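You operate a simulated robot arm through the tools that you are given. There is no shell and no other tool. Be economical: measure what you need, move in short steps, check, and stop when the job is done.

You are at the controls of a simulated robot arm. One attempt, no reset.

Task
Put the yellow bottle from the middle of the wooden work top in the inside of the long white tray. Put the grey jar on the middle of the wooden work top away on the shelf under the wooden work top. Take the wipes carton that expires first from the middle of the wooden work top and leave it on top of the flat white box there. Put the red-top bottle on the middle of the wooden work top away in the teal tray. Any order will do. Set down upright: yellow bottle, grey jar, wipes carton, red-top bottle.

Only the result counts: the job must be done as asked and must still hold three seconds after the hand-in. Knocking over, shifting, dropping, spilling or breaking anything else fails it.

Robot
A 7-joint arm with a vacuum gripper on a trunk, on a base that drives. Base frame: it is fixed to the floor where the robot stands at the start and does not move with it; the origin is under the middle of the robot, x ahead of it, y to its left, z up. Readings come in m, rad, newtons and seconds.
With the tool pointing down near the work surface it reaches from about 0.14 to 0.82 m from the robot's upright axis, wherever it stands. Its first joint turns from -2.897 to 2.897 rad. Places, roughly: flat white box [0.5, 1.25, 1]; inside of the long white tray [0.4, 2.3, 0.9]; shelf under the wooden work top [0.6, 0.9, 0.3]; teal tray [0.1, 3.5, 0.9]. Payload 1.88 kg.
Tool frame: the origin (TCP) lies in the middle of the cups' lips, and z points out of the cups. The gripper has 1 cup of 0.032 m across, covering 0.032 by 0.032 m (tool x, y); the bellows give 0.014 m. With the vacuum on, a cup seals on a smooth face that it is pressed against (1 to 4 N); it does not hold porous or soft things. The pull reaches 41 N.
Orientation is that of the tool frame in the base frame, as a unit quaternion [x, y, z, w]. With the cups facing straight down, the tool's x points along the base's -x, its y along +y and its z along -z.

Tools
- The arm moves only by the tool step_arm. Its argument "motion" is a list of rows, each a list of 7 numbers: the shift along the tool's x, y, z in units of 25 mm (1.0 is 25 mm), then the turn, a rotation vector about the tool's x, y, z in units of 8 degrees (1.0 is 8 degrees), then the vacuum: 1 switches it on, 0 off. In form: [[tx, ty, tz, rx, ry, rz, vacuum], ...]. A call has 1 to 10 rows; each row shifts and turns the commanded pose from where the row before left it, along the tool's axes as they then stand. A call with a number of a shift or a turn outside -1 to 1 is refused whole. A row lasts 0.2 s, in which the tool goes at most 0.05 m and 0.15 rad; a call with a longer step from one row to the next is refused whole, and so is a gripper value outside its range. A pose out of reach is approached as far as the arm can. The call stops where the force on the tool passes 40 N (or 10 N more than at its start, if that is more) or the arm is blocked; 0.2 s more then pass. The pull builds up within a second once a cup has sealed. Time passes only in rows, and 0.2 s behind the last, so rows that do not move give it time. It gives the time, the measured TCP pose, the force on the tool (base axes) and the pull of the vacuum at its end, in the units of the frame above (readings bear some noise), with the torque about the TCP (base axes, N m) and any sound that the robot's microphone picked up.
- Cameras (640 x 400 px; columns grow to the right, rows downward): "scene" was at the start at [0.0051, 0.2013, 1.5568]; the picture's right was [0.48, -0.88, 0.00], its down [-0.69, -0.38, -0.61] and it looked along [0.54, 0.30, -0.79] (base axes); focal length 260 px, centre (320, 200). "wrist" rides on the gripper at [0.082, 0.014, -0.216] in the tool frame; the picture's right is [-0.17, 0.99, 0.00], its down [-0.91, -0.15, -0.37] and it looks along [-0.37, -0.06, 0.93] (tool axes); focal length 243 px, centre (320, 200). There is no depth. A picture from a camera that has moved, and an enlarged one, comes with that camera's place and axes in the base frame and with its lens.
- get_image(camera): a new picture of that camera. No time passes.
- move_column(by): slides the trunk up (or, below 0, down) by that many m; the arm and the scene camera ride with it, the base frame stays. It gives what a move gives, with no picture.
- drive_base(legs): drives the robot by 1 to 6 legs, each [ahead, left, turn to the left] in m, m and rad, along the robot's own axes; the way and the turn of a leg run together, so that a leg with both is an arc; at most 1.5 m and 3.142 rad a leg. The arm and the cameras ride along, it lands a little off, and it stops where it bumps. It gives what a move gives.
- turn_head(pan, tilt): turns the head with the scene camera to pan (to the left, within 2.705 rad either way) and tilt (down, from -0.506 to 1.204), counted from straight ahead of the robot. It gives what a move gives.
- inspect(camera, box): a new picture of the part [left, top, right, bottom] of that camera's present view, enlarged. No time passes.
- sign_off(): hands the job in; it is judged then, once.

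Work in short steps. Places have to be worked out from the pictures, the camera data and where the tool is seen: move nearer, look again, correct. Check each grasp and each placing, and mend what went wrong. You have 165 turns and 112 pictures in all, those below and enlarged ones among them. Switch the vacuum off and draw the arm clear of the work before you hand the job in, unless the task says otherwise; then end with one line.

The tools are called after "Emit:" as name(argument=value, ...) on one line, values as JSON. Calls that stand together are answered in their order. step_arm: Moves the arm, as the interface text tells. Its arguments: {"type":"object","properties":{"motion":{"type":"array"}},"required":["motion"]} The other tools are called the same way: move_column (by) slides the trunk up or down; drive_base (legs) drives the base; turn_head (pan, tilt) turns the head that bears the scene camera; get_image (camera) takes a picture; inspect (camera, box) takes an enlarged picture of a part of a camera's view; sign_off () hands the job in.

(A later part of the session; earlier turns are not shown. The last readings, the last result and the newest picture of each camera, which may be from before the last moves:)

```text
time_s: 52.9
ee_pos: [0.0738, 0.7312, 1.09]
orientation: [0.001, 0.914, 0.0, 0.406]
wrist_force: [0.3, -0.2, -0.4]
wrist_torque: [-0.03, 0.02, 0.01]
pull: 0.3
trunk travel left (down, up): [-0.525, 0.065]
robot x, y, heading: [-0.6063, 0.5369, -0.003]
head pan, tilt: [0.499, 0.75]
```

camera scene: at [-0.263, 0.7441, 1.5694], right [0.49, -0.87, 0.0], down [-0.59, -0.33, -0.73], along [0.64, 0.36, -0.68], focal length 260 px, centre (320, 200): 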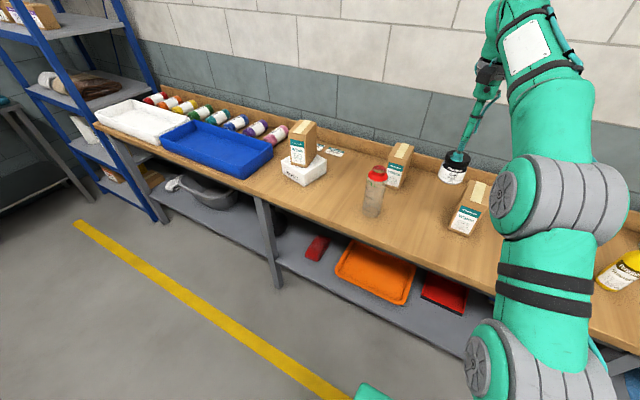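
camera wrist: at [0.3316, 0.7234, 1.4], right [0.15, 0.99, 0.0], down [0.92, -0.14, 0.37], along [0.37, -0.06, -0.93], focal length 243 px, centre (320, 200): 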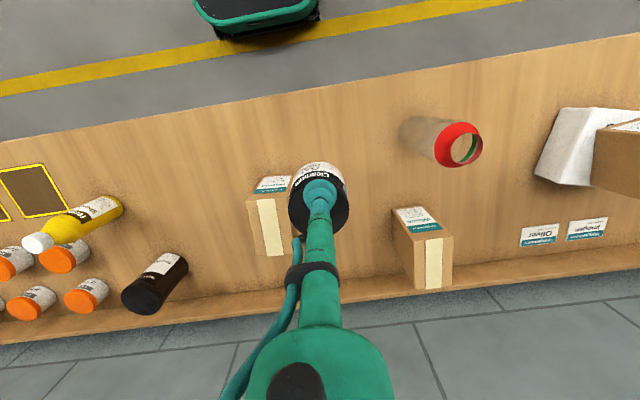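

The tool has turned 48° forward as wanted. I continue to level.

Emit:
step_arm(motion=[[0, 0, 0, 0, -1, 0, 0], [0, 0, 0, 0, -1, 0, 0], [0, 0, 0, 0, -1, 0, 0], [0, 0, 0, 0, -1, 0, 0], [0, 0, 0, 0, -1, 0, 0], [0, 0, 0, 0, -0.25, 0, 0], [0, 0, 0, 0, 0, 0, 0]])

Emit:
get_image(camera="scene")

Emit:
get_image(camera="wrist")

```text
time_s: 54.5
ee_pos: [0.0725, 0.7367, 1.0784]
orientation: [-0.002, 0.711, -0.002, 0.703]
wrist_force: [-0.3, 0.0, 0.7]
wrist_torque: [0.01, -0.01, -0.01]
pull: 0.0
trunk travel left (down, up): [-0.525, 0.065]
robot x, y, heading: [-0.6024, 0.5399, -0.001]
head pan, tilt: [0.499, 0.75]
```

```text
73 pictures are left
camera scene: at [-0.5929, 0.7424, 1.5675], right [0.48, -0.88, 0.0], down [-0.6, -0.32, -0.73], along [0.64, 0.35, -0.68], focal length 260 px, centre (320, 200)
```

scene: 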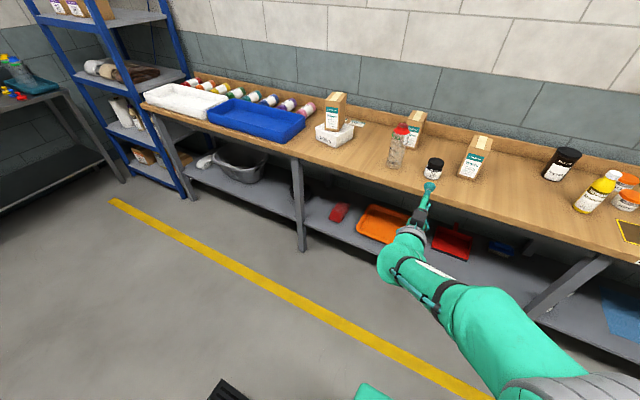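

```text
72 pictures are left
camera wrist: at [-0.1449, 0.7489, 0.9982], right [0.0, 0.99, 0.16], down [-0.36, -0.15, 0.92], along [0.93, -0.06, 0.36], focal length 243 px, centre (320, 200)
```

wrist: 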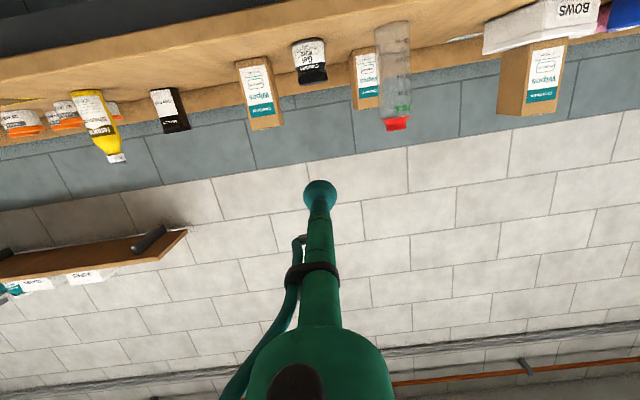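

The tool is level. I lower the trunk 0.17 m to bring the cup to the jar's body height.

Emit:
move_column(by=-0.171)

Emit:
step_arm(motion=[[0, 0.2, 0, 0, 0, 0, 0], [0, 0.2, 0, 0, 0, 0, 0], [0, 0, 0, 0, 0, 0, 0]])

Emit:
get_image(camera="wrist")

```text
time_s: 56.5
ee_pos: [0.0735, 0.7328, 0.8966]
orientation: [-0.005, 0.717, -0.006, 0.698]
wrist_force: [0.2, -0.2, -0.5]
wrist_torque: [-0.01, 0.01, 0.0]
pull: 0.1
trunk travel left (down, up): [-0.354, 0.236]
robot x, y, heading: [-0.6072, 0.5378, -0.005]
head pan, tilt: [0.499, 0.75]
```

```text
time_s: 57.3
ee_pos: [0.0751, 0.7416, 0.9181]
orientation: [0.002, 0.707, -0.001, 0.707]
wrist_force: [0.5, 0.0, -0.4]
wrist_torque: [0.04, -0.03, -0.02]
pull: 0.2
trunk travel left (down, up): [-0.354, 0.236]
robot x, y, heading: [-0.6041, 0.5362, -0.005]
head pan, tilt: [0.499, 0.75]
```

```text
71 pictures are left
camera wrist: at [-0.1422, 0.7566, 0.8348], right [0.01, 0.99, 0.17], down [-0.38, -0.15, 0.91], along [0.93, -0.07, 0.37], focal length 243 px, centre (320, 200)
```

wrist: 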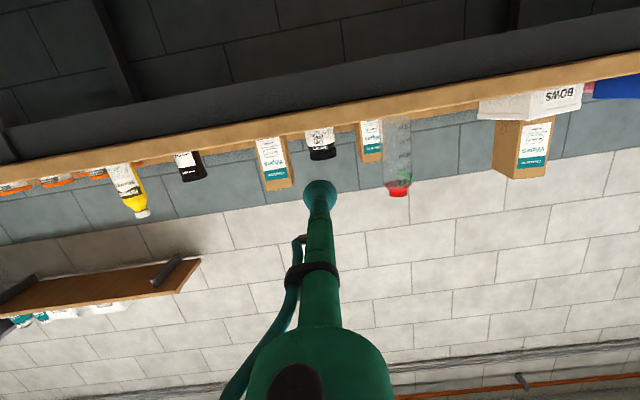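

The pose is exact now. I lower 12 mm and drive forward 0.23 m towards the jar.

Emit:
step_arm(motion=[[0.4, 0.1, 0, 0, 0, 0, 0], [0, 0, 0, 0, 0, 0, 0]])

Emit:
drive_base(legs=[[0.23, 0, 0]])

Emit:
get_image(camera="wrist")

Emit:
get_image(camera="scene")

```text
time_s: 57.9
ee_pos: [0.073, 0.7449, 0.9113]
orientation: [0.002, 0.707, 0.001, 0.707]
wrist_force: [-0.1, 0.2, -0.9]
wrist_torque: [0.02, 0.01, 0.01]
pull: 0.0
trunk travel left (down, up): [-0.354, 0.236]
robot x, y, heading: [-0.6039, 0.5397, -0.006]
head pan, tilt: [0.499, 0.75]
```

```text
time_s: 59.6
ee_pos: [0.2945, 0.7465, 0.9084]
orientation: [0.0, 0.707, 0.0, 0.707]
wrist_force: [0.4, -0.8, 1.0]
wrist_torque: [0.0, -0.04, 0.06]
pull: 0.1
trunk travel left (down, up): [-0.354, 0.236]
robot x, y, heading: [-0.3853, 0.5385, 0.0]
head pan, tilt: [0.499, 0.75]
```

```text
70 pictures are left
camera wrist: at [0.0781, 0.7613, 0.8261], right [0.0, 0.99, 0.17], down [-0.37, -0.15, 0.91], along [0.93, -0.06, 0.37], focal length 243 px, centre (320, 200)
```

wrist: 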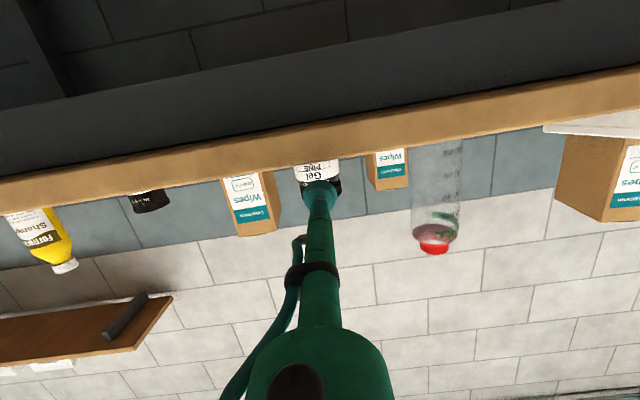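

```text
69 pictures are left
camera scene: at [-0.3715, 0.7421, 1.3984], right [0.48, -0.88, 0.0], down [-0.6, -0.33, -0.73], along [0.64, 0.35, -0.68], focal length 260 px, centre (320, 200)
```

scene: 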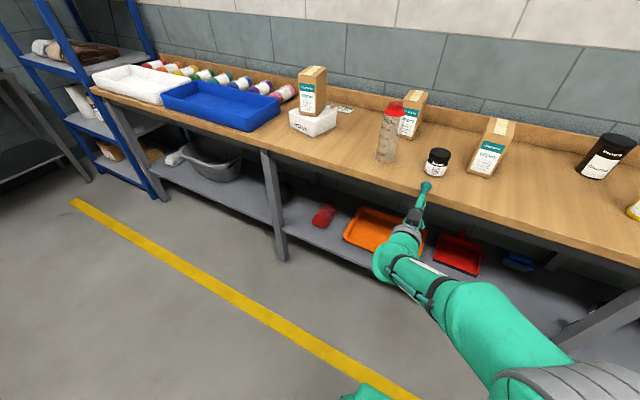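

Aligned. I advance to about 2 cm short, then approach slowly with the vacuum on.

Emit:
step_arm(motion=[[0.1, 0, 1, 0, 0, 0, 0], [0, 0, 1, 0, 0, 0, 0], [0, 0, 0.4, 0, 0, 0, 1], [0, 0, 0.2, 0, 0, 0, 1], [0, 0, 0.2, 0, 0, 0, 1], [0, 0, 0.2, 0, 0, 0, 1], [0, 0, 0, 0, 0, 0, 1]])

Emit:
inspect(camera="scene", box=[390, 120, 490, 220])

```text
time_s: 61.2
ee_pos: [0.3718, 0.7472, 0.9054]
orientation: [0.0, 0.707, 0.0, 0.707]
wrist_force: [-0.2, 0.2, 0.4]
wrist_torque: [0.02, -0.02, 0.02]
pull: 0.0
trunk travel left (down, up): [-0.354, 0.236]
robot x, y, heading: [-0.3877, 0.5363, -0.001]
head pan, tilt: [0.499, 0.75]
```

```text
4.00 times, centred on (440, 170) of scene
camera zoom: at [-0.3714, 0.7421, 1.3984], right [0.48, -0.88, 0.0], down [-0.6, -0.33, -0.73], along [0.64, 0.35, -0.68], focal length 1038 px, centre (-160, 320)
```

zoom: 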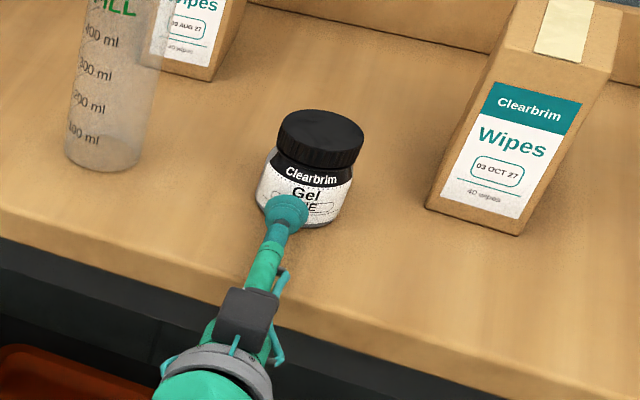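

The cup is a few mm from the jar. I advance in 2–3 mm steps.

Emit:
step_arm(motion=[[0, 0, 0.15, 0, 0, 0, 1], [0, 0, 0.12, 0, 0, 0, 1], [0, 0, 0.12, 0, 0, 0, 1], [0, 0, 0, 0, 0, 0, 1], [0, 0, 0, 0, 0, 0, 1]])

```text
time_s: 62.4
ee_pos: [0.3797, 0.745, 0.9056]
orientation: [0.001, 0.707, 0.0, 0.707]
wrist_force: [0.4, 0.0, -0.1]
wrist_torque: [-0.01, -0.01, -0.01]
pull: 0.1
trunk travel left (down, up): [-0.354, 0.236]
robot x, y, heading: [-0.3833, 0.5366, -0.001]
head pan, tilt: [0.499, 0.75]
```

Emit:
step_arm(motion=[[0, 0, 0.15, 0, 0, 0, 1], [0, 0, 0.15, 0, 0, 0, 1], [0, 0, 0.15, 0, 0, 0, 1], [0, 0, 0, 0, 0, 0, 1], [0, 0, 0, 0, 0, 0, 1]])

Emit:
inspect(camera="scene", box=[390, 120, 490, 220])

```text
time_s: 63.6
ee_pos: [0.3901, 0.7459, 0.9054]
orientation: [0.002, 0.707, -0.001, 0.707]
wrist_force: [-0.5, -0.2, 0.0]
wrist_torque: [-0.04, 0.08, -0.04]
pull: 40.6
trunk travel left (down, up): [-0.354, 0.236]
robot x, y, heading: [-0.3834, 0.5354, -0.005]
head pan, tilt: [0.499, 0.75]
```

```text
4.00 times, centred on (440, 170) of scene
camera zoom: at [-0.3715, 0.7421, 1.3984], right [0.48, -0.88, 0.0], down [-0.6, -0.33, -0.73], along [0.64, 0.35, -0.68], focal length 1038 px, centre (-160, 320)
```

zoom: 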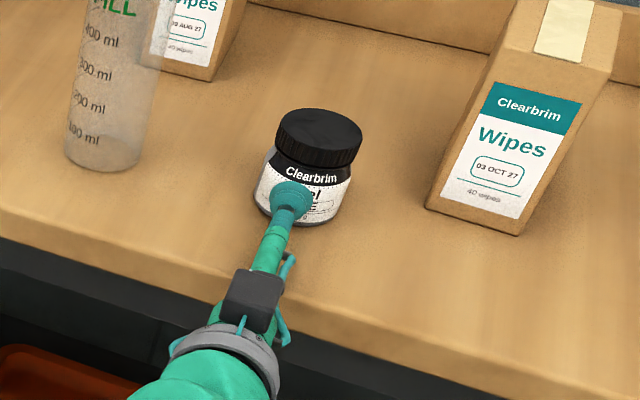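

It is sealed from the side at 40.6 N. I lift 4 cm (tool −x is up) and check.

Emit:
step_arm(motion=[[-0.3, 0, 0, 0, 0, 0, 1], [-0.6, 0, 0, 0, 0, 0, 1], [-0.8, 0, 0, 0, 0, 0, 1], [0, 0, 0, 0, 0, 0, 1]])

Emit:
inspect(camera="scene", box=[390, 110, 490, 220])

```text
time_s: 64.6
ee_pos: [0.3911, 0.7496, 0.9473]
orientation: [0.001, 0.708, -0.001, 0.707]
wrist_force: [0.7, -0.5, -1.4]
wrist_torque: [0.01, 0.05, -0.01]
pull: 40.1
trunk travel left (down, up): [-0.354, 0.236]
robot x, y, heading: [-0.3844, 0.537, -0.004]
head pan, tilt: [0.499, 0.75]
```

```text
3.64 times, centred on (440, 165) of scene
camera zoom: at [-0.3714, 0.7421, 1.3984], right [0.48, -0.88, 0.0], down [-0.6, -0.33, -0.73], along [0.64, 0.35, -0.68], focal length 944 px, centre (-116, 327)
```

zoom: 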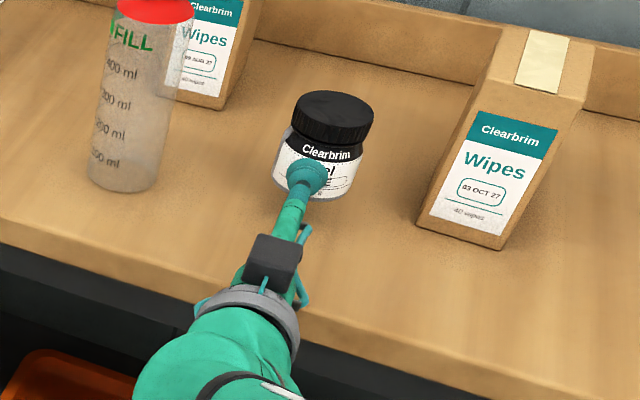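

Held upright. The free spot on the shelf is in front of the red dustpan, at about (0.43, 0.50). I back off, shift right and lower the trunk.

Emit:
drive_base(legs=[[-0.4, 0, 0], [0, -0.25, 0.003]])

Emit:
move_column(by=-0.353)

Emit:
turn_head(pan=0.1, tilt=0.5)

Emit:
get_image(camera="scene")

```text
time_s: 68.5
ee_pos: [-0.021, 0.5024, 0.9474]
orientation: [-0.001, 0.708, 0.003, 0.706]
wrist_force: [0.2, 0.1, -2.6]
wrist_torque: [-0.03, 0.05, -0.02]
pull: 41.0
trunk travel left (down, up): [-0.354, 0.236]
robot x, y, heading: [-0.7962, 0.2851, 0.003]
head pan, tilt: [0.499, 0.75]
```

```text
time_s: 72.0
ee_pos: [-0.0209, 0.5023, 0.5965]
orientation: [-0.003, 0.708, 0.004, 0.707]
wrist_force: [-0.2, 0.3, -2.4]
wrist_torque: [0.01, 0.08, -0.01]
pull: 41.0
trunk travel left (down, up): [-0.001, 0.589]
robot x, y, heading: [-0.7895, 0.2816, 0.007]
head pan, tilt: [0.499, 0.75]
```

```text
time_s: 72.9
ee_pos: [-0.02, 0.5008, 0.5954]
orientation: [-0.003, 0.707, 0.003, 0.707]
wrist_force: [0.6, 0.1, -1.8]
wrist_torque: [0.03, 0.07, 0.01]
pull: 40.3
trunk travel left (down, up): [-0.001, 0.589]
robot x, y, heading: [-0.796, 0.2838, 0.007]
head pan, tilt: [0.099, 0.499]
```

```text
65 pictures are left
camera scene: at [-0.765, 0.4592, 1.0673], right [0.11, -0.99, 0.0], down [-0.48, -0.05, -0.88], along [0.87, 0.1, -0.48], focal length 260 px, centre (320, 200)
```

scene: 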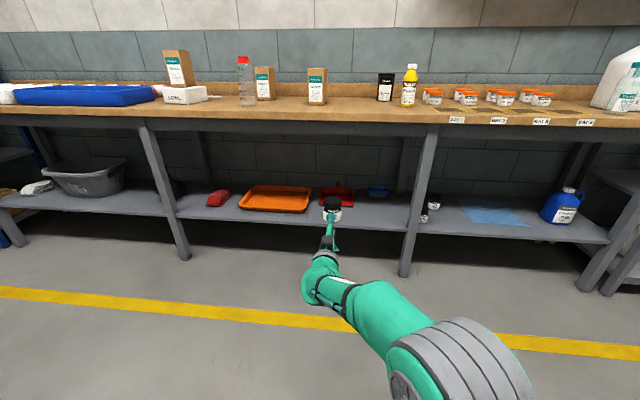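

A clear view now. I enlarge the shelf around the target spot.

Emit:
inspect(camera="scene", box=[230, 150, 450, 260])

```text
2.91 times, centred on (340, 205) of scene
camera zoom: at [-0.765, 0.4592, 1.0673], right [0.11, -0.99, 0.0], down [-0.48, -0.05, -0.88], along [0.87, 0.1, -0.48], focal length 755 px, centre (262, 186)
```

zoom: 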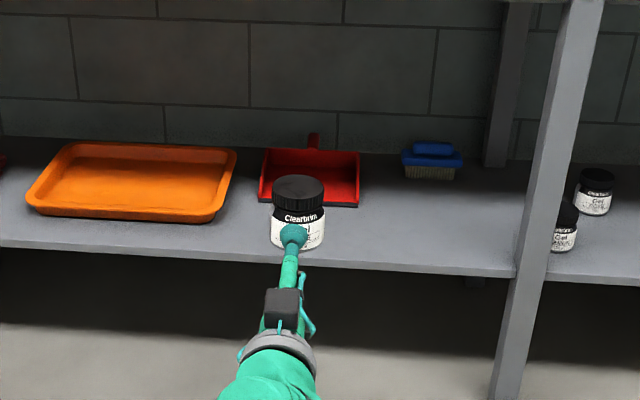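

I lower the arm to a cup height of about 0.375, still in front of the shelf.

Emit:
step_arm(motion=[[1, 0, 0, 0, 0, 0, 1], [1, 0, 0, 0, 0, 0, 1], [1, 0, 0, 0, 0, 0, 1], [1, 0, 0, 0, 0, 0, 1], [1, 0, 0, 0, 0, 0, 1], [1, 0, 0, 0, 0, 0, 1], [1, 0, 0, 0, 0, 0, 1], [1, 0, 0, 0, 0, 0, 1], [0.6, 0, 0, 0, 0, 0, 1], [0, 0, 0, 0, 0, 0, 1]])

Emit:
get_image(camera="scene")

```text
time_s: 75.1
ee_pos: [-0.0182, 0.5146, 0.3861]
orientation: [0.0, 0.71, 0.001, 0.704]
wrist_force: [-0.2, 0.9, -1.5]
wrist_torque: [0.0, 0.08, -0.01]
pull: 40.8
out of reach, approached as far as the arm can: row 8, 9
trunk travel left (down, up): [-0.001, 0.589]
robot x, y, heading: [-0.7935, 0.2875, 0.005]
head pan, tilt: [0.099, 0.499]
```

```text
63 pictures are left
camera scene: at [-0.765, 0.4591, 1.0674], right [0.11, -0.99, 0.0], down [-0.48, -0.05, -0.88], along [0.87, 0.09, -0.48], focal length 260 px, centre (320, 200)
```

scene: 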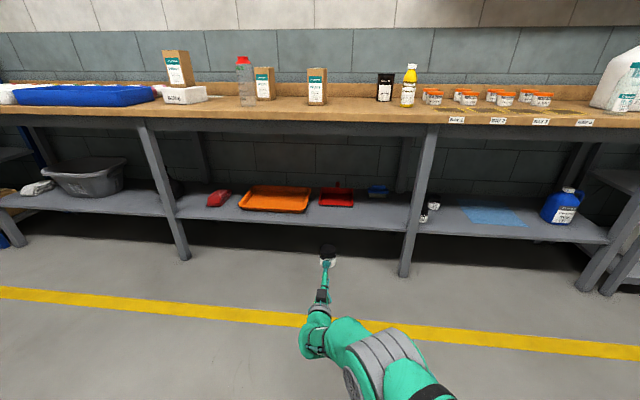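

The arm hit its reach limit at z = 0.386. I pull in 10 cm towards the robot and see whether it gets lower.

Emit:
step_arm(motion=[[0, 0, -1, 0, 0, 0, 1], [0, 0, -1, 0, 0, 0, 1], [0, 0, -1, 0, 0, 0, 1], [0, 0, -1, 0, 0, 0, 1], [0, 0, 0, 0, 0, 0, 1]])

```text
time_s: 76.3
ee_pos: [-0.119, 0.5161, 0.3849]
orientation: [-0.001, 0.709, 0.002, 0.706]
wrist_force: [0.1, -0.5, -2.1]
wrist_torque: [0.01, 0.1, -0.02]
pull: 40.6
out of reach, approached as far as the arm can: row 1
trunk travel left (down, up): [-0.001, 0.589]
robot x, y, heading: [-0.7939, 0.287, 0.008]
head pan, tilt: [0.099, 0.499]
```

In reach now. I test lowering 3 cm further.

Emit:
step_arm(motion=[[0.6, 0, 0, 0, 0, 0, 1], [0.6, 0, 0, 0, 0, 0, 1], [0, 0, 0, 0, 0, 0, 1]])

```text
time_s: 77.1
ee_pos: [-0.1178, 0.5231, 0.3583]
orientation: [0.002, 0.71, -0.001, 0.705]
wrist_force: [0.9, -0.1, -2.2]
wrist_torque: [0.04, 0.11, 0.01]
pull: 40.4
out of reach, approached as far as the arm can: row 2
trunk travel left (down, up): [-0.001, 0.589]
robot x, y, heading: [-0.791, 0.2837, 0.008]
head pan, tilt: [0.099, 0.499]
```

I pull in another 7.5 cm and lower again.

Emit:
step_arm(motion=[[0, 0, -1, 0, 0, 0, 1], [0, 0, -1, 0, 0, 0, 1], [0, 0, -1, 0, 0, 0, 1], [0.5, 0, 0, 0, 0, 0, 1], [0.5, 0, 0, 0, 0, 0, 1], [0.5, 0, 0, 0, 0, 0, 1], [0, 0, 0, 0, 0, 0, 1]])

Emit:
get_image(camera="scene")

```text
time_s: 78.7
ee_pos: [-0.1958, 0.5234, 0.321]
orientation: [-0.003, 0.707, 0.004, 0.707]
wrist_force: [0.0, -0.5, -2.1]
wrist_torque: [0.02, 0.03, 0.0]
pull: 40.7
trunk travel left (down, up): [-0.001, 0.589]
robot x, y, heading: [-0.794, 0.2824, 0.008]
head pan, tilt: [0.099, 0.499]
```

```text
62 pictures are left
camera scene: at [-0.765, 0.4591, 1.0674], right [0.11, -0.99, 0.0], down [-0.48, -0.05, -0.88], along [0.87, 0.1, -0.48], focal length 260 px, centre (320, 200)
```

scene: 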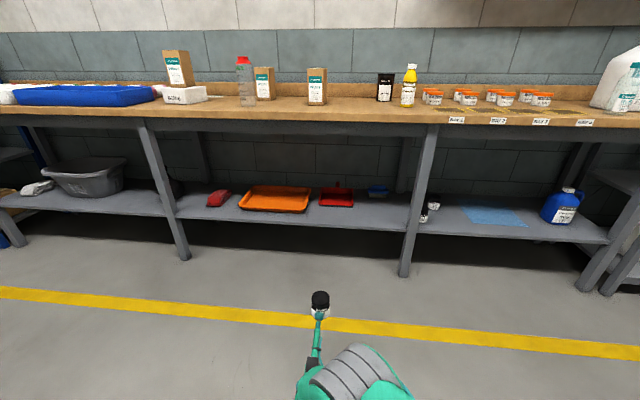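

z = 0.321 is reachable here. I raise the trunk 6 cm and drive forward 0.45 m, then check.

Emit:
move_column(by=0.065)

Emit:
drive_base(legs=[[0.42, -0.02, -0.008]])

Emit:
turn_head(pan=0.1, tilt=0.7)

Emit:
get_image(camera="scene")

Emit:
get_image(camera="wrist")

```text
time_s: 79.7
ee_pos: [-0.1945, 0.5228, 0.3852]
orientation: [-0.002, 0.708, 0.003, 0.706]
wrist_force: [-0.3, 0.2, -0.9]
wrist_torque: [0.0, 0.07, 0.01]
pull: 40.9
trunk travel left (down, up): [-0.066, 0.524]
robot x, y, heading: [-0.7947, 0.2856, 0.002]
head pan, tilt: [0.099, 0.499]
```

```text
time_s: 82.3
ee_pos: [0.2294, 0.506, 0.3857]
orientation: [-0.002, 0.707, 0.003, 0.707]
wrist_force: [-1.0, -0.2, -1.8]
wrist_torque: [-0.03, 0.08, 0.02]
pull: 40.7
trunk travel left (down, up): [-0.066, 0.524]
robot x, y, heading: [-0.3659, 0.2674, 0.011]
head pan, tilt: [0.099, 0.499]
```

```text
time_s: 83.0
ee_pos: [0.2308, 0.507, 0.3855]
orientation: [-0.003, 0.708, 0.004, 0.707]
wrist_force: [-0.8, 0.3, -1.1]
wrist_torque: [0.0, 0.08, -0.02]
pull: 41.0
trunk travel left (down, up): [-0.066, 0.524]
robot x, y, heading: [-0.3697, 0.2659, 0.008]
head pan, tilt: [0.099, 0.7]
```

```text
61 pictures are left
camera scene: at [-0.3457, 0.4426, 1.1147], right [0.11, -0.99, 0.0], down [-0.64, -0.07, -0.77], along [0.76, 0.08, -0.64], focal length 260 px, centre (320, 200)
```

scene: 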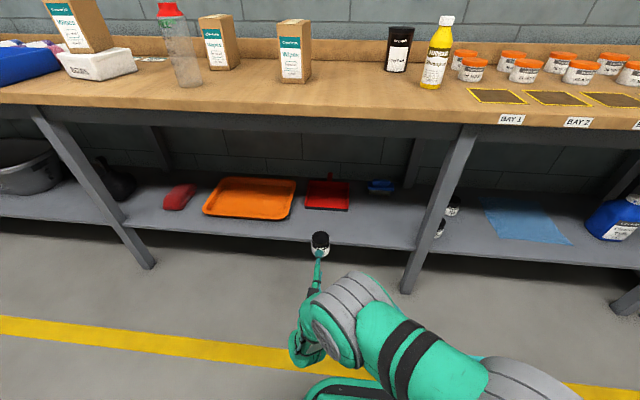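

```text
60 pictures are left
camera wrist: at [0.0134, 0.5185, 0.3029], right [-0.01, 0.99, 0.17], down [-0.37, -0.16, 0.91], along [0.93, -0.06, 0.37], focal length 243 px, centre (320, 200)
```

wrist: 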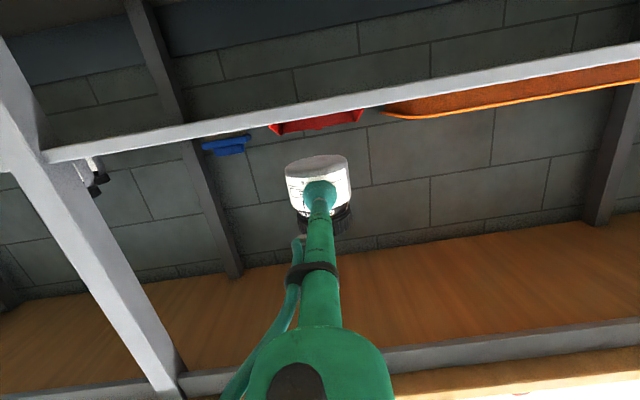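

The shelf top comes out at z ≈ 0.317 with the jar's bottom at about 0.36. I drive forward 0.165 m over the shelf.

Emit:
drive_base(legs=[[0.165, 0, -0.008]])

Emit:
inspect(camera="scene", box=[260, 170, 420, 290])

Emit:
get_image(camera="wrist")

```text
time_s: 84.5
ee_pos: [0.3934, 0.504, 0.3859]
orientation: [-0.001, 0.708, 0.002, 0.707]
wrist_force: [-0.3, -0.3, -2.0]
wrist_torque: [0.01, 0.07, 0.01]
pull: 40.6
trunk travel left (down, up): [-0.066, 0.524]
robot x, y, heading: [-0.2069, 0.2677, 0.003]
head pan, tilt: [0.099, 0.7]
```

```text
3.33 times, centred on (340, 230) of scene
camera zoom: at [-0.1835, 0.4435, 1.1147], right [0.1, -0.99, 0.0], down [-0.64, -0.07, -0.76], along [0.76, 0.08, -0.64], focal length 865 px, centre (253, 100)
```

zoom: 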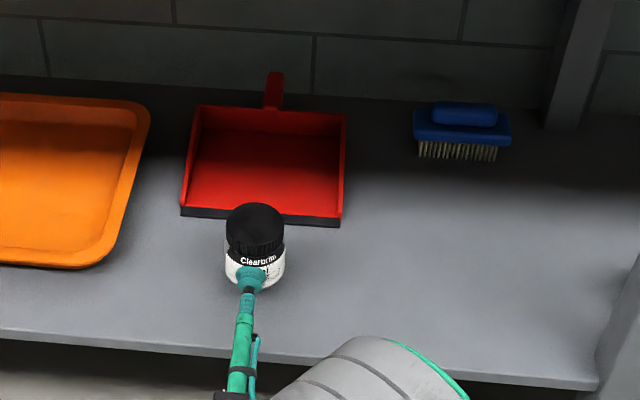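

```text
58 pictures are left
camera wrist: at [0.1759, 0.5176, 0.3028], right [0.0, 0.99, 0.17], down [-0.37, -0.16, 0.91], along [0.93, -0.06, 0.37], focal length 243 px, centre (320, 200)
```

wrist: 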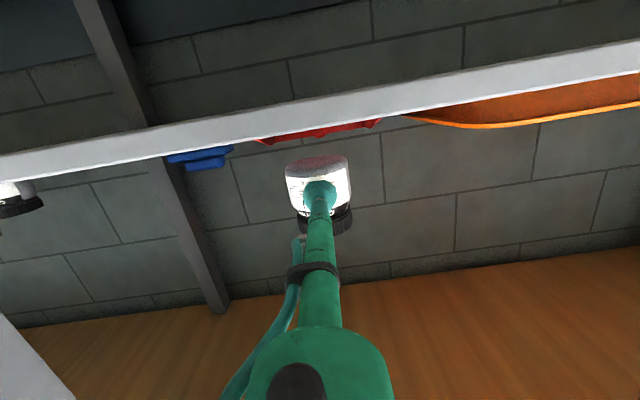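

The spot is clear on both sides. I lower the trunk 3.5 cm, then finish in small steps.

Emit:
move_column(by=-0.035)

Emit:
move_column(by=-0.005)

Emit:
inspect(camera="scene", box=[290, 200, 370, 270])

```text
time_s: 85.2
ee_pos: [0.3942, 0.5046, 0.351]
orientation: [-0.002, 0.708, 0.002, 0.707]
wrist_force: [0.7, -0.2, -2.5]
wrist_torque: [0.0, 0.07, 0.01]
pull: 41.1
trunk travel left (down, up): [-0.031, 0.559]
robot x, y, heading: [-0.2059, 0.2703, 0.006]
head pan, tilt: [0.099, 0.7]
```

```text
time_s: 85.8
ee_pos: [0.3936, 0.5041, 0.3469]
orientation: [0.0, 0.706, 0.002, 0.708]
wrist_force: [-0.3, -1.9, 6.8]
wrist_torque: [-0.18, -0.02, -0.02]
pull: 40.4
trunk travel left (down, up): [-0.026, 0.564]
robot x, y, heading: [-0.2049, 0.2726, 0.002]
head pan, tilt: [0.099, 0.7]
```

```text
5.71 times, centred on (330, 235) of scene
camera zoom: at [-0.184, 0.4433, 1.0749], right [0.1, -0.99, 0.0], down [-0.64, -0.07, -0.77], along [0.76, 0.08, -0.64], focal length 1483 px, centre (263, 0)
```

zoom: 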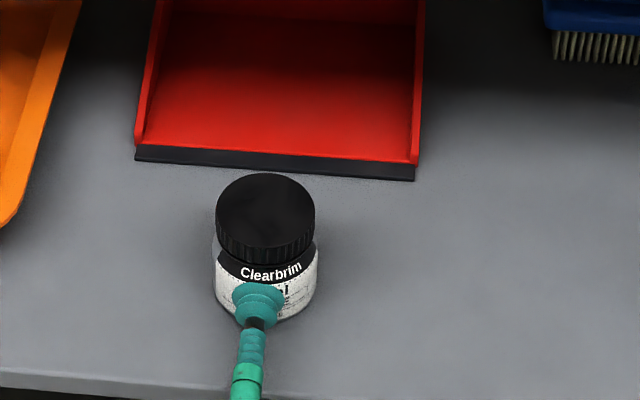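

The jar has contact at about 7 N and stands upright. I release and pull straight back.

Emit:
step_arm(motion=[[0, 0, 0, 0, 0, 0, 0], [0, 0, 0, 0, 0, 0, 0], [0, 0, 0, 0, 0, 0, 0], [0, 0, 0, 0, 0, 0, 0], [0, 0, -0.3, 0, 0, 0, 0], [0, 0, -1, 0, 0, 0, 0], [0, 0, -1, 0, 0, 0, 0]])

Emit:
inspect(camera="scene", box=[290, 200, 370, 270])

```text
time_s: 87.4
ee_pos: [0.3333, 0.5043, 0.346]
orientation: [0.0, 0.708, 0.001, 0.706]
wrist_force: [1.0, 0.1, -0.4]
wrist_torque: [0.03, -0.05, 0.02]
pull: 0.1
trunk travel left (down, up): [-0.026, 0.564]
robot x, y, heading: [-0.2069, 0.2675, 0.002]
head pan, tilt: [0.099, 0.7]
```

```text
5.71 times, centred on (330, 235) of scene
camera zoom: at [-0.1835, 0.4435, 1.0747], right [0.1, -0.99, 0.0], down [-0.64, -0.07, -0.76], along [0.76, 0.08, -0.64], focal length 1483 px, centre (263, 0)
```

zoom: 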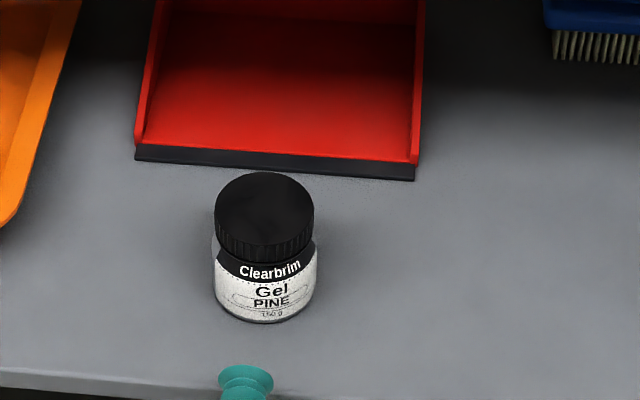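

The jar stands on the shelf. Before gripping the red bottle from the side I want to see the teal tray, so I back off, raise the trunk and drive left along the bench.

Emit:
drive_base(legs=[[-0.4, 0, 0], [0, 0.8, 0], [0, 0.8, 0]])

Emit:
move_column(by=0.4)

Emit:
turn_head(pan=1.2, tilt=0.4)

Emit:
get_image(camera="scene")

```text
time_s: 97.5
ee_pos: [-0.0737, 2.0796, 0.3464]
orientation: [-0.002, 0.708, 0.003, 0.706]
wrist_force: [0.0, 0.2, -0.3]
wrist_torque: [0.02, -0.01, 0.0]
pull: 0.0
trunk travel left (down, up): [-0.026, 0.564]
robot x, y, heading: [-0.6123, 1.8398, 0.006]
head pan, tilt: [0.099, 0.7]
```

```text
time_s: 101.4
ee_pos: [-0.0725, 2.0794, 0.7464]
orientation: [-0.001, 0.708, 0.001, 0.707]
wrist_force: [1.1, 0.0, -0.8]
wrist_torque: [0.03, 0.01, 0.0]
pull: 0.2
trunk travel left (down, up): [-0.426, 0.164]
robot x, y, heading: [-0.6116, 1.8438, 0.009]
head pan, tilt: [0.099, 0.7]
```

```text
time_s: 102.7
ee_pos: [-0.0733, 2.081, 0.747]
orientation: [-0.001, 0.708, 0.001, 0.707]
wrist_force: [-0.5, 0.1, 0.3]
wrist_torque: [-0.02, -0.01, 0.0]
pull: 0.1
trunk travel left (down, up): [-0.426, 0.164]
robot x, y, heading: [-0.6107, 1.8401, 0.007]
head pan, tilt: [1.201, 0.4]
```

```text
55 pictures are left
camera scene: at [-0.641, 2.095, 1.5015], right [0.93, -0.36, 0.0], down [-0.14, -0.36, -0.92], along [0.33, 0.86, -0.39], focal length 260 px, centre (320, 200)
```

scene: 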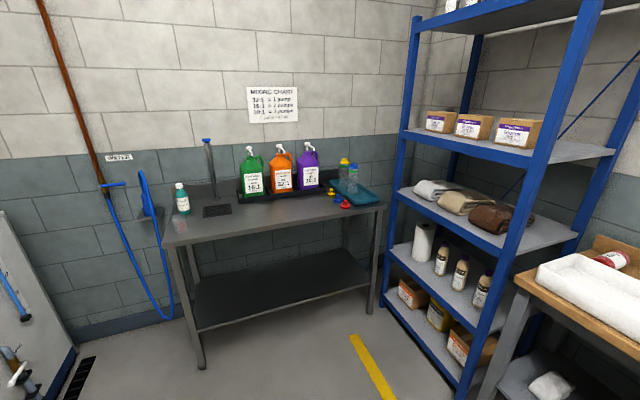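

Emit:
inspect(camera="scene", box=[300, 140, 410, 220])

```text
5.00 times, centred on (355, 180) of scene
camera zoom: at [-0.641, 2.095, 1.5015], right [0.93, -0.36, 0.0], down [-0.14, -0.36, -0.92], along [0.33, 0.86, -0.39], focal length 1298 px, centre (145, 300)
```

zoom: 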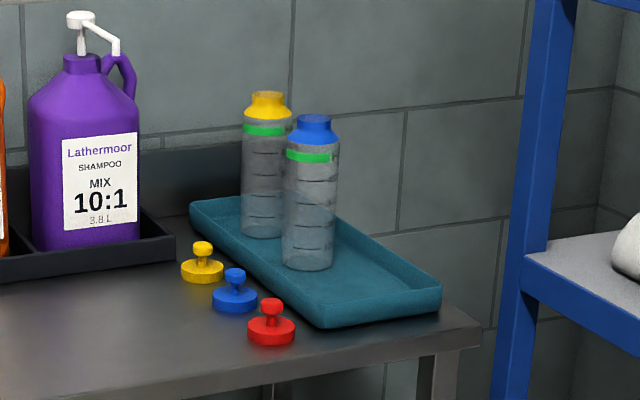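

The teal tray spans about x 0.04–0.205, y 3.32–3.75. The red bottle should go at about (0.125, 3.39), in line with the two bottles already there. I move the level tool to the robot's right-hand side and up, ready for both pick and place.

Emit:
step_arm(motion=[[-0.5, -1, 0.3, 0, 0, 0, 0], [-0.5, -1, 0.3, 0, 0, 0, 0], [-0.5, -1, 0.3, 0, 0, 0, 0], [-0.5, -1, 0.3, 0, 0, 0, 0], [-0.5, -1, 0.3, 0, 0, 0, 0], [-0.5, -1, 0.3, 0, 0, 0, 0], [-0.5, -1, 0.3, 0, 0, 0, 0], [-0.5, -1, 0.3, 0, 0, 0, 0]])

Emit:
step_arm(motion=[[-0.5, -1, 0.3, 0, 0, 0, 0], [-0.5, -1, 0.3, 0, 0, 0, 0], [-0.5, -1, 0.3, 0, 0, 0, 0], [-0.5, -1, 0.3, 0, 0, 0, 0], [-0.5, -1, 0.3, 0, 0, 0, 0], [-0.5, -1, 0.3, 0, 0, 0, 0], [-0.5, -1, 0.3, 0, 0, 0, 0], [-0.5, -1, 0.3, 0, 0, 0, 0], [0, 0, 0, 0, 0, 0, 0]])

Emit:
step_arm(motion=[[0, 0, 0, 0, 0, 1, 0], [0, 0, 0, 0, 0, 1, 0], [0, 0, 0, 0, 0, 1, 0], [0, 0, 0, 0, 0, 1, 0], [0, 0, 0, 0, 0, 1, 0], [0, 0, 0, 0, 0, 1, 0], [0, 0, 0, 0, 0, 1, 0], [0, 0, 0, 0, 0, 1, 0], [0, 0, 0, 0, 0, 0, 0]])

```text
time_s: 104.7
ee_pos: [-0.0872, 1.9892, 0.819]
orientation: [-0.053, 0.753, -0.017, 0.656]
wrist_force: [-1.4, -0.4, -0.1]
wrist_torque: [0.01, 0.01, 0.01]
pull: 0.0
out of reach, approached as far as the arm can: row 2, 3, 4, 5, 6, 7, 8
trunk travel left (down, up): [-0.426, 0.164]
robot x, y, heading: [-0.6149, 1.8459, 0.01]
head pan, tilt: [1.201, 0.4]
stopped in row 8: the arm was blocked; the commanded pose is now the measured one
```

```text
time_s: 105.2
ee_pos: [-0.1241, 1.99, 0.7503]
orientation: [-0.134, 0.804, -0.03, 0.578]
wrist_force: [-0.6, -0.5, 0.5]
wrist_torque: [0.0, -0.01, -0.01]
pull: 0.0
out of reach, approached as far as the arm can: row 1, 2
trunk travel left (down, up): [-0.426, 0.164]
robot x, y, heading: [-0.6094, 1.8398, 0.009]
head pan, tilt: [1.201, 0.4]
stopped in row 2: the arm was blocked; the commanded pose is now the measured one
```

```text
time_s: 107.2
ee_pos: [-0.1614, 2.0226, 0.8531]
orientation: [0.321, 0.743, 0.289, 0.511]
wrist_force: [0.4, -0.5, -0.4]
wrist_torque: [0.02, 0.03, 0.0]
pull: 0.2
out of reach, approached as far as the arm can: row 5, 6, 7, 8
trunk travel left (down, up): [-0.426, 0.164]
robot x, y, heading: [-0.6117, 1.8438, 0.004]
head pan, tilt: [1.201, 0.4]
```

The arm hit joint limits close in, since a level tool only works well further out. I turn the tool back to level while moving it out to the region that worked.

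Emit:
step_arm(motion=[[0, 0, 1, 0, 0, 0, 0], [0, 0, 1, 0, 0, 0, 0], [0, 0, 1, -0.048, -0.349, -0.918, 0], [0, 0, 1, -0.048, -0.349, -0.918, 0], [0, 0, 1, -0.048, -0.349, -0.918, 0], [0, 0, 1, -0.048, -0.349, -0.918, 0], [0, 0, 0.5, -0.048, -0.349, -0.918, 0], [0, 0, 0.5, -0.048, -0.349, -0.918, 0], [0, 0, 0.5, -0.048, -0.349, -0.918, 0], [0, 0, 0, 0, 0, 0, 0]])

```text
time_s: 109.5
ee_pos: [-0.016, 2.0328, 0.8395]
orientation: [-0.006, 0.713, -0.006, 0.701]
wrist_force: [0.5, 0.0, 1.3]
wrist_torque: [-0.04, -0.01, -0.02]
pull: 0.1
out of reach, approached as far as the arm can: row 1, 2, 3, 9
trunk travel left (down, up): [-0.426, 0.164]
robot x, y, heading: [-0.6109, 1.8484, 0.007]
head pan, tilt: [1.201, 0.4]
```

Level again. I extend further out and up to fwd ≈ 0.75.

Emit:
step_arm(motion=[[0, 0, 0.9, 0, 0, 0, 0], [0, 0, 0.9, 0, 0, 0, 0], [-0.8, 0, 0.9, 0, 0, 0, 0], [-0.8, 0, 0.9, 0, 0, 0, 0], [-0.8, 0, 0.9, 0, 0, 0, 0], [-0.8, 0, 0.9, 0, 0, 0, 0], [-0.8, 0, 0.9, 0, 0, 0, 0], [-0.8, 0, 0, 0, 0, 0, 0], [0, 0, 0, 0, 0, 0, 0]])

Emit:
get_image(camera="scene")

```text
time_s: 111.5
ee_pos: [0.1376, 2.0485, 0.9641]
orientation: [-0.007, 0.711, -0.004, 0.703]
wrist_force: [-0.2, -0.3, 1.4]
wrist_torque: [0.01, 0.0, 0.0]
pull: 0.0
out of reach, approached as far as the arm can: row 1, 2
trunk travel left (down, up): [-0.426, 0.164]
robot x, y, heading: [-0.6111, 1.8405, 0.005]
head pan, tilt: [1.201, 0.4]
```

```text
53 pictures are left
camera scene: at [-0.6411, 2.095, 1.5015], right [0.93, -0.36, 0.0], down [-0.14, -0.36, -0.92], along [0.33, 0.86, -0.39], focal length 260 px, centre (320, 200)
```

scene: 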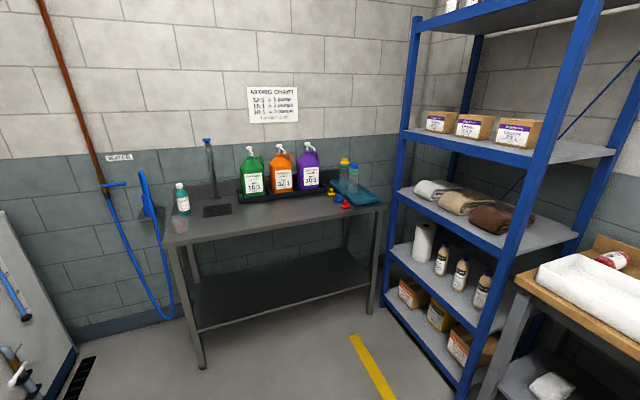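

At a good pose now. I test rolling the tool about its axis, so the camera ends up beside rather than below.

Emit:
step_arm(motion=[[0, 0, 0, 0, 0, 1, 0], [0, 0, 0, 0, 0, 1, 0], [0, 0, 0, 0, 0, 1, 0], [0, 0, 0, 0, 0, 1, 0], [0, 0, 0, 0, 0, 1, 0], [0, 0, 0, 0, 0, 1, 0], [0, 0, 0, 0, 0, 1, 0]])

```text
time_s: 113.0
ee_pos: [0.1359, 2.1136, 1.0203]
orientation: [0.335, 0.637, 0.307, 0.623]
wrist_force: [0.1, -0.2, 0.0]
wrist_torque: [-0.01, -0.02, 0.0]
pull: 0.0
out of reach, approached as far as the arm can: row 5, 6, 7
trunk travel left (down, up): [-0.426, 0.164]
robot x, y, heading: [-0.6138, 1.8454, 0.005]
head pan, tilt: [1.201, 0.4]
```

The roll limit is about +50°, so the other direction should have plenty of range. I roll back and on to −90°.

Emit:
step_arm(motion=[[0, 0, 0, 0, 0, -1, 0], [0, 0, 0, 0, 0, -1, 0], [0, 0, 0, 0, 0, -1, 0], [0, 0, 0, 0, 0, -1, 0], [0, 0, 0, 0, 0, -1, 0], [0, 0, 0, 0, 0, -1, 0], [0, 0, 0, 0, 0, -1, 0], [0, 0, 0, 0, 0, -1, 0], [0, 0, 0, 0, 0, -1, 0], [0, 0, 0, 0, 0, -1, 0]])

Emit:
step_arm(motion=[[0, 0, 0, 0, 0, -1, 0], [0, 0, 0, 0, 0, -1, 0], [0, 0, 0, 0, 0, -1, 0], [0, 0, 0, 0, 0, -1, 0], [0, 0, 0, 0, 0, -1, 0], [0, 0, 0, 0, 0, -1, 0], [0, 0, 0, 0, 0, -1, 0], [0, 0, 0, 0, 0, -1, 0], [0, 0, 0, 0, 0, 0, 0]])

```text
time_s: 115.2
ee_pos: [0.1369, 2.1129, 1.0231]
orientation: [-0.155, 0.693, -0.15, 0.687]
wrist_force: [1.0, 0.4, 0.8]
wrist_torque: [0.0, 0.02, 0.0]
pull: 0.0
trunk travel left (down, up): [-0.426, 0.164]
robot x, y, heading: [-0.6129, 1.8439, 0.008]
head pan, tilt: [1.201, 0.4]
```

```text
time_s: 117.2
ee_pos: [0.1368, 2.1153, 1.0213]
orientation: [-0.5, 0.506, -0.491, 0.503]
wrist_force: [0.1, -0.8, -0.1]
wrist_torque: [0.05, -0.02, -0.01]
pull: 0.0
trunk travel left (down, up): [-0.426, 0.164]
robot x, y, heading: [-0.6148, 1.8462, 0.005]
head pan, tilt: [1.201, 0.4]
```

The roll works cleanly this way. I continue to −180° so the camera sits above the tool.

Emit:
step_arm(motion=[[0, 0, 0, 0, 0, -1, 0], [0, 0, 0, 0, 0, -1, 0], [0, 0, 0, 0, 0, -1, 0], [0, 0, 0, 0, 0, -1, 0], [0, 0, 0, 0, 0, -1, 0], [0, 0, 0, 0, 0, -1, 0], [0, 0, 0, 0, 0, -1, 0], [0, 0, 0, 0, 0, -1, 0], [0, 0, 0, 0, 0, -1, 0], [0, 0, 0, 0, 0, -1, 0]])

Emit:
step_arm(motion=[[0, 0, 0, 0, 0, -1, 0], [0, 0, 0, 0, 0, -0.2, 0], [0, 0, 0, 0, 0, 0, 0]])

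Emit:
get_image(camera="wrist")

```text
time_s: 119.5
ee_pos: [0.1354, 2.1137, 1.0214]
orientation: [0.708, -0.065, 0.7, -0.071]
wrist_force: [0.1, 0.1, 0.0]
wrist_torque: [0.01, 0.0, 0.01]
pull: 0.0
trunk travel left (down, up): [-0.426, 0.164]
robot x, y, heading: [-0.6106, 1.8432, 0.008]
head pan, tilt: [1.201, 0.4]
```

```text
time_s: 120.2
ee_pos: [0.1355, 2.1137, 1.0207]
orientation: [0.711, -0.006, 0.703, -0.012]
wrist_force: [-0.2, 0.2, -0.5]
wrist_torque: [0.03, 0.02, 0.02]
pull: 0.0
trunk travel left (down, up): [-0.426, 0.164]
robot x, y, heading: [-0.6121, 1.8404, 0.003]
head pan, tilt: [1.201, 0.4]
```

```text
52 pictures are left
camera wrist: at [-0.0798, 2.0969, 1.1046], right [0.0, -0.98, -0.19], down [-0.39, 0.17, -0.91], along [0.92, 0.08, -0.38], focal length 243 px, centre (320, 200)
```

wrist: 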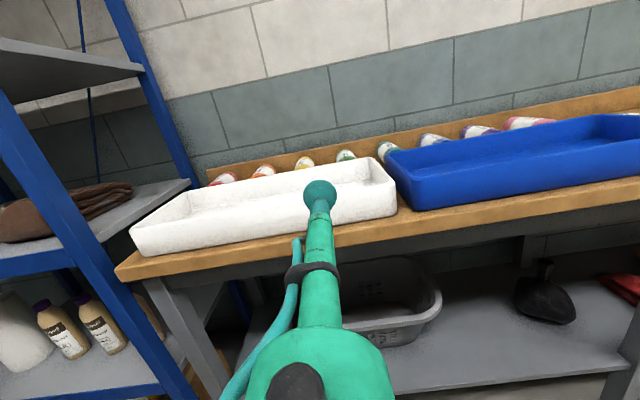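

The camera is now on top and the tool level. I drive right to the red bottle and lower the trunk to grip height, about 5.5 cm above the table.

Emit:
drive_base(legs=[[0, -1.22, 0]])

Emit:
move_column(by=-0.084)

Emit:
get_image(camera="wrist")

```text
time_s: 126.4
ee_pos: [0.1354, 0.8893, 1.0214]
orientation: [0.711, -0.015, 0.703, -0.004]
wrist_force: [1.1, 1.2, 0.6]
wrist_torque: [0.03, 0.01, -0.03]
pull: 0.0
trunk travel left (down, up): [-0.426, 0.164]
robot x, y, heading: [-0.619, 0.6298, -0.015]
head pan, tilt: [1.201, 0.4]
```

```text
time_s: 127.6
ee_pos: [0.1348, 0.8891, 0.9372]
orientation: [0.711, -0.014, 0.703, -0.004]
wrist_force: [-0.3, 0.5, 0.7]
wrist_torque: [-0.01, 0.0, 0.02]
pull: 0.1
trunk travel left (down, up): [-0.342, 0.248]
robot x, y, heading: [-0.6227, 0.6318, -0.015]
head pan, tilt: [1.201, 0.4]
```

```text
51 pictures are left
camera wrist: at [-0.0813, 0.8756, 1.0207], right [-0.02, -0.98, -0.19], down [-0.38, 0.18, -0.91], along [0.92, 0.06, -0.38], focal length 243 px, centre (320, 200)
```

wrist: 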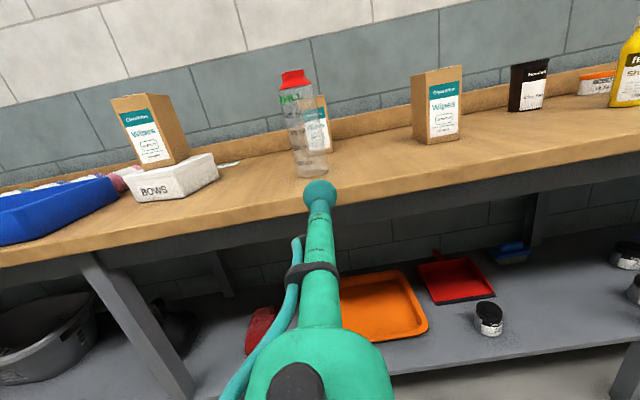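

The bottle's centre is at about (0.435, 0.907). I shift left 1.8 cm and drive forward 0.2 m.

Emit:
step_arm(motion=[[0, -0.8, 0, 0, 0, 0, 0], [0, 0, 0, 0, 0, 0, 0]])

Emit:
drive_base(legs=[[0.2, 0, 0.015]])

Emit:
get_image(camera="wrist")

```text
time_s: 128.2
ee_pos: [0.1334, 0.9092, 0.9386]
orientation: [0.711, -0.015, 0.703, -0.003]
wrist_force: [0.5, 0.7, 0.7]
wrist_torque: [-0.01, 0.03, -0.02]
pull: 0.2
trunk travel left (down, up): [-0.342, 0.248]
robot x, y, heading: [-0.621, 0.6323, -0.017]
head pan, tilt: [1.201, 0.4]
```

```text
time_s: 129.8
ee_pos: [0.3303, 0.9225, 0.938]
orientation: [0.711, -0.007, 0.703, -0.011]
wrist_force: [0.6, 0.5, -0.7]
wrist_torque: [-0.02, 0.01, 0.01]
pull: 0.1
trunk travel left (down, up): [-0.342, 0.248]
robot x, y, heading: [-0.4173, 0.6372, 0.001]
head pan, tilt: [1.201, 0.4]
```

```text
50 pictures are left
camera wrist: at [0.1147, 0.9049, 1.021], right [0.0, -0.98, -0.19], down [-0.39, 0.18, -0.91], along [0.92, 0.08, -0.38], focal length 243 px, centre (320, 200)
```

wrist: 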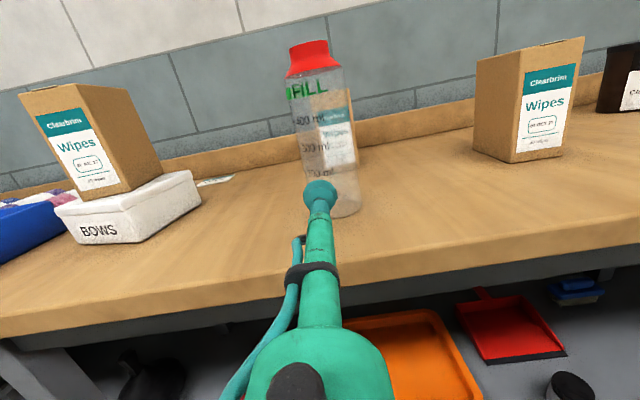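

The bottle axis lies about 2.2 cm to the right of the cup. I shift, advance part way and check.

Emit:
step_arm(motion=[[0, 0.9, 0, 0, 0, 0, 0], [0, 0, 0.8, 0, 0, 0, 0], [0, 0, 0.4, 0, 0, 0, 0], [0, 0, 0, 0, 0, 0, 0]])

Emit:
inspect(camera="wrist", box=[240, 20, 440, 240])

```text
time_s: 130.8
ee_pos: [0.3609, 0.8989, 0.9366]
orientation: [0.711, -0.008, 0.703, -0.01]
wrist_force: [-0.1, -0.5, -0.2]
wrist_torque: [0.02, -0.02, -0.06]
pull: 0.1
trunk travel left (down, up): [-0.342, 0.248]
robot x, y, heading: [-0.4197, 0.6346, 0.004]
head pan, tilt: [1.201, 0.4]
```

```text
1.82 times, centred on (340, 130) of wrist
camera zoom: at [0.145, 0.8818, 1.0191], right [0.0, -0.98, -0.19], down [-0.39, 0.18, -0.91], along [0.92, 0.08, -0.38], focal length 441 px, centre (284, 327)
```

zoom: 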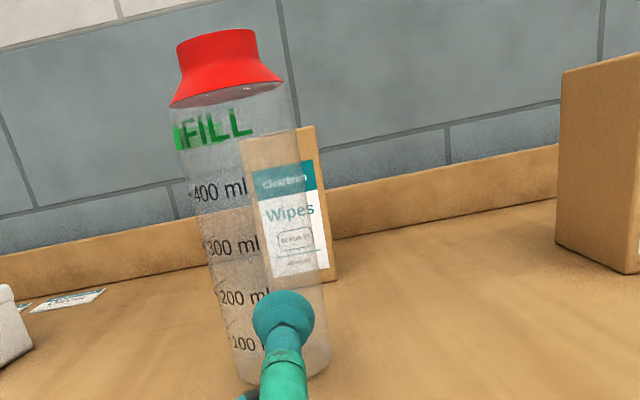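

The bottle's axis is about 9 mm left now. I correct it and approach slowly with the vacuum on.

Emit:
step_arm(motion=[[0, -0.36, 0, 0, 0, 0, 0], [0, 0, 0.6, 0, 0, 0, 1], [0, 0, 0.4, 0, 0, 0, 1], [0, 0, 0.15, 0, 0, 0, 1], [0, 0, 0.15, 0, 0, 0, 1], [0, 0, 0, 0, 0, 0, 1]])

Emit:
inspect(camera="wrist", box=[240, 20, 440, 240])

```text
time_s: 132.2
ee_pos: [0.393, 0.909, 0.9377]
orientation: [0.711, -0.007, 0.703, -0.012]
wrist_force: [0.5, 0.3, 0.2]
wrist_torque: [-0.05, 0.02, 0.02]
pull: 40.8
trunk travel left (down, up): [-0.342, 0.248]
robot x, y, heading: [-0.4205, 0.637, 0.003]
head pan, tilt: [1.201, 0.4]
```

```text
1.82 times, centred on (340, 130) of wrist
camera zoom: at [0.177, 0.8915, 1.0198], right [0.0, -0.98, -0.19], down [-0.38, 0.18, -0.91], along [0.92, 0.08, -0.38], focal length 441 px, centre (284, 327)
```

zoom: 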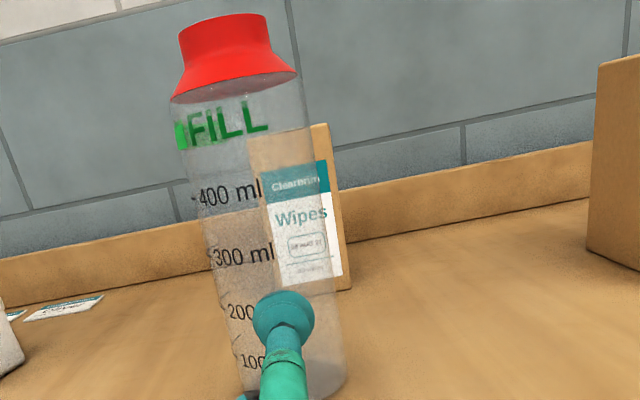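

Sealed at 40.8 N. I lift with the trunk and check.

Emit:
move_column(by=0.1)

Emit:
get_image(camera="wrist")

```text
time_s: 133.5
ee_pos: [0.393, 0.9082, 1.0361]
orientation: [0.711, -0.008, 0.703, -0.011]
wrist_force: [-0.1, -1.2, -0.6]
wrist_torque: [-0.01, -0.04, 0.02]
pull: 40.2
trunk travel left (down, up): [-0.442, 0.148]
robot x, y, heading: [-0.4183, 0.6322, 0.006]
head pan, tilt: [1.201, 0.4]
```

```text
47 pictures are left
camera wrist: at [0.1769, 0.8915, 1.1194], right [0.0, -0.98, -0.19], down [-0.39, 0.18, -0.91], along [0.92, 0.08, -0.38], focal length 243 px, centre (320, 200)
```

wrist: 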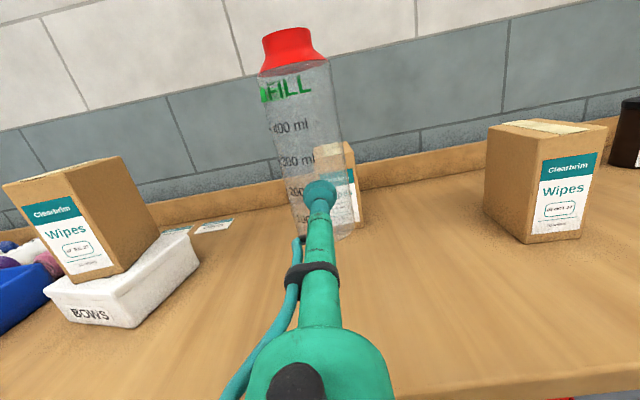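

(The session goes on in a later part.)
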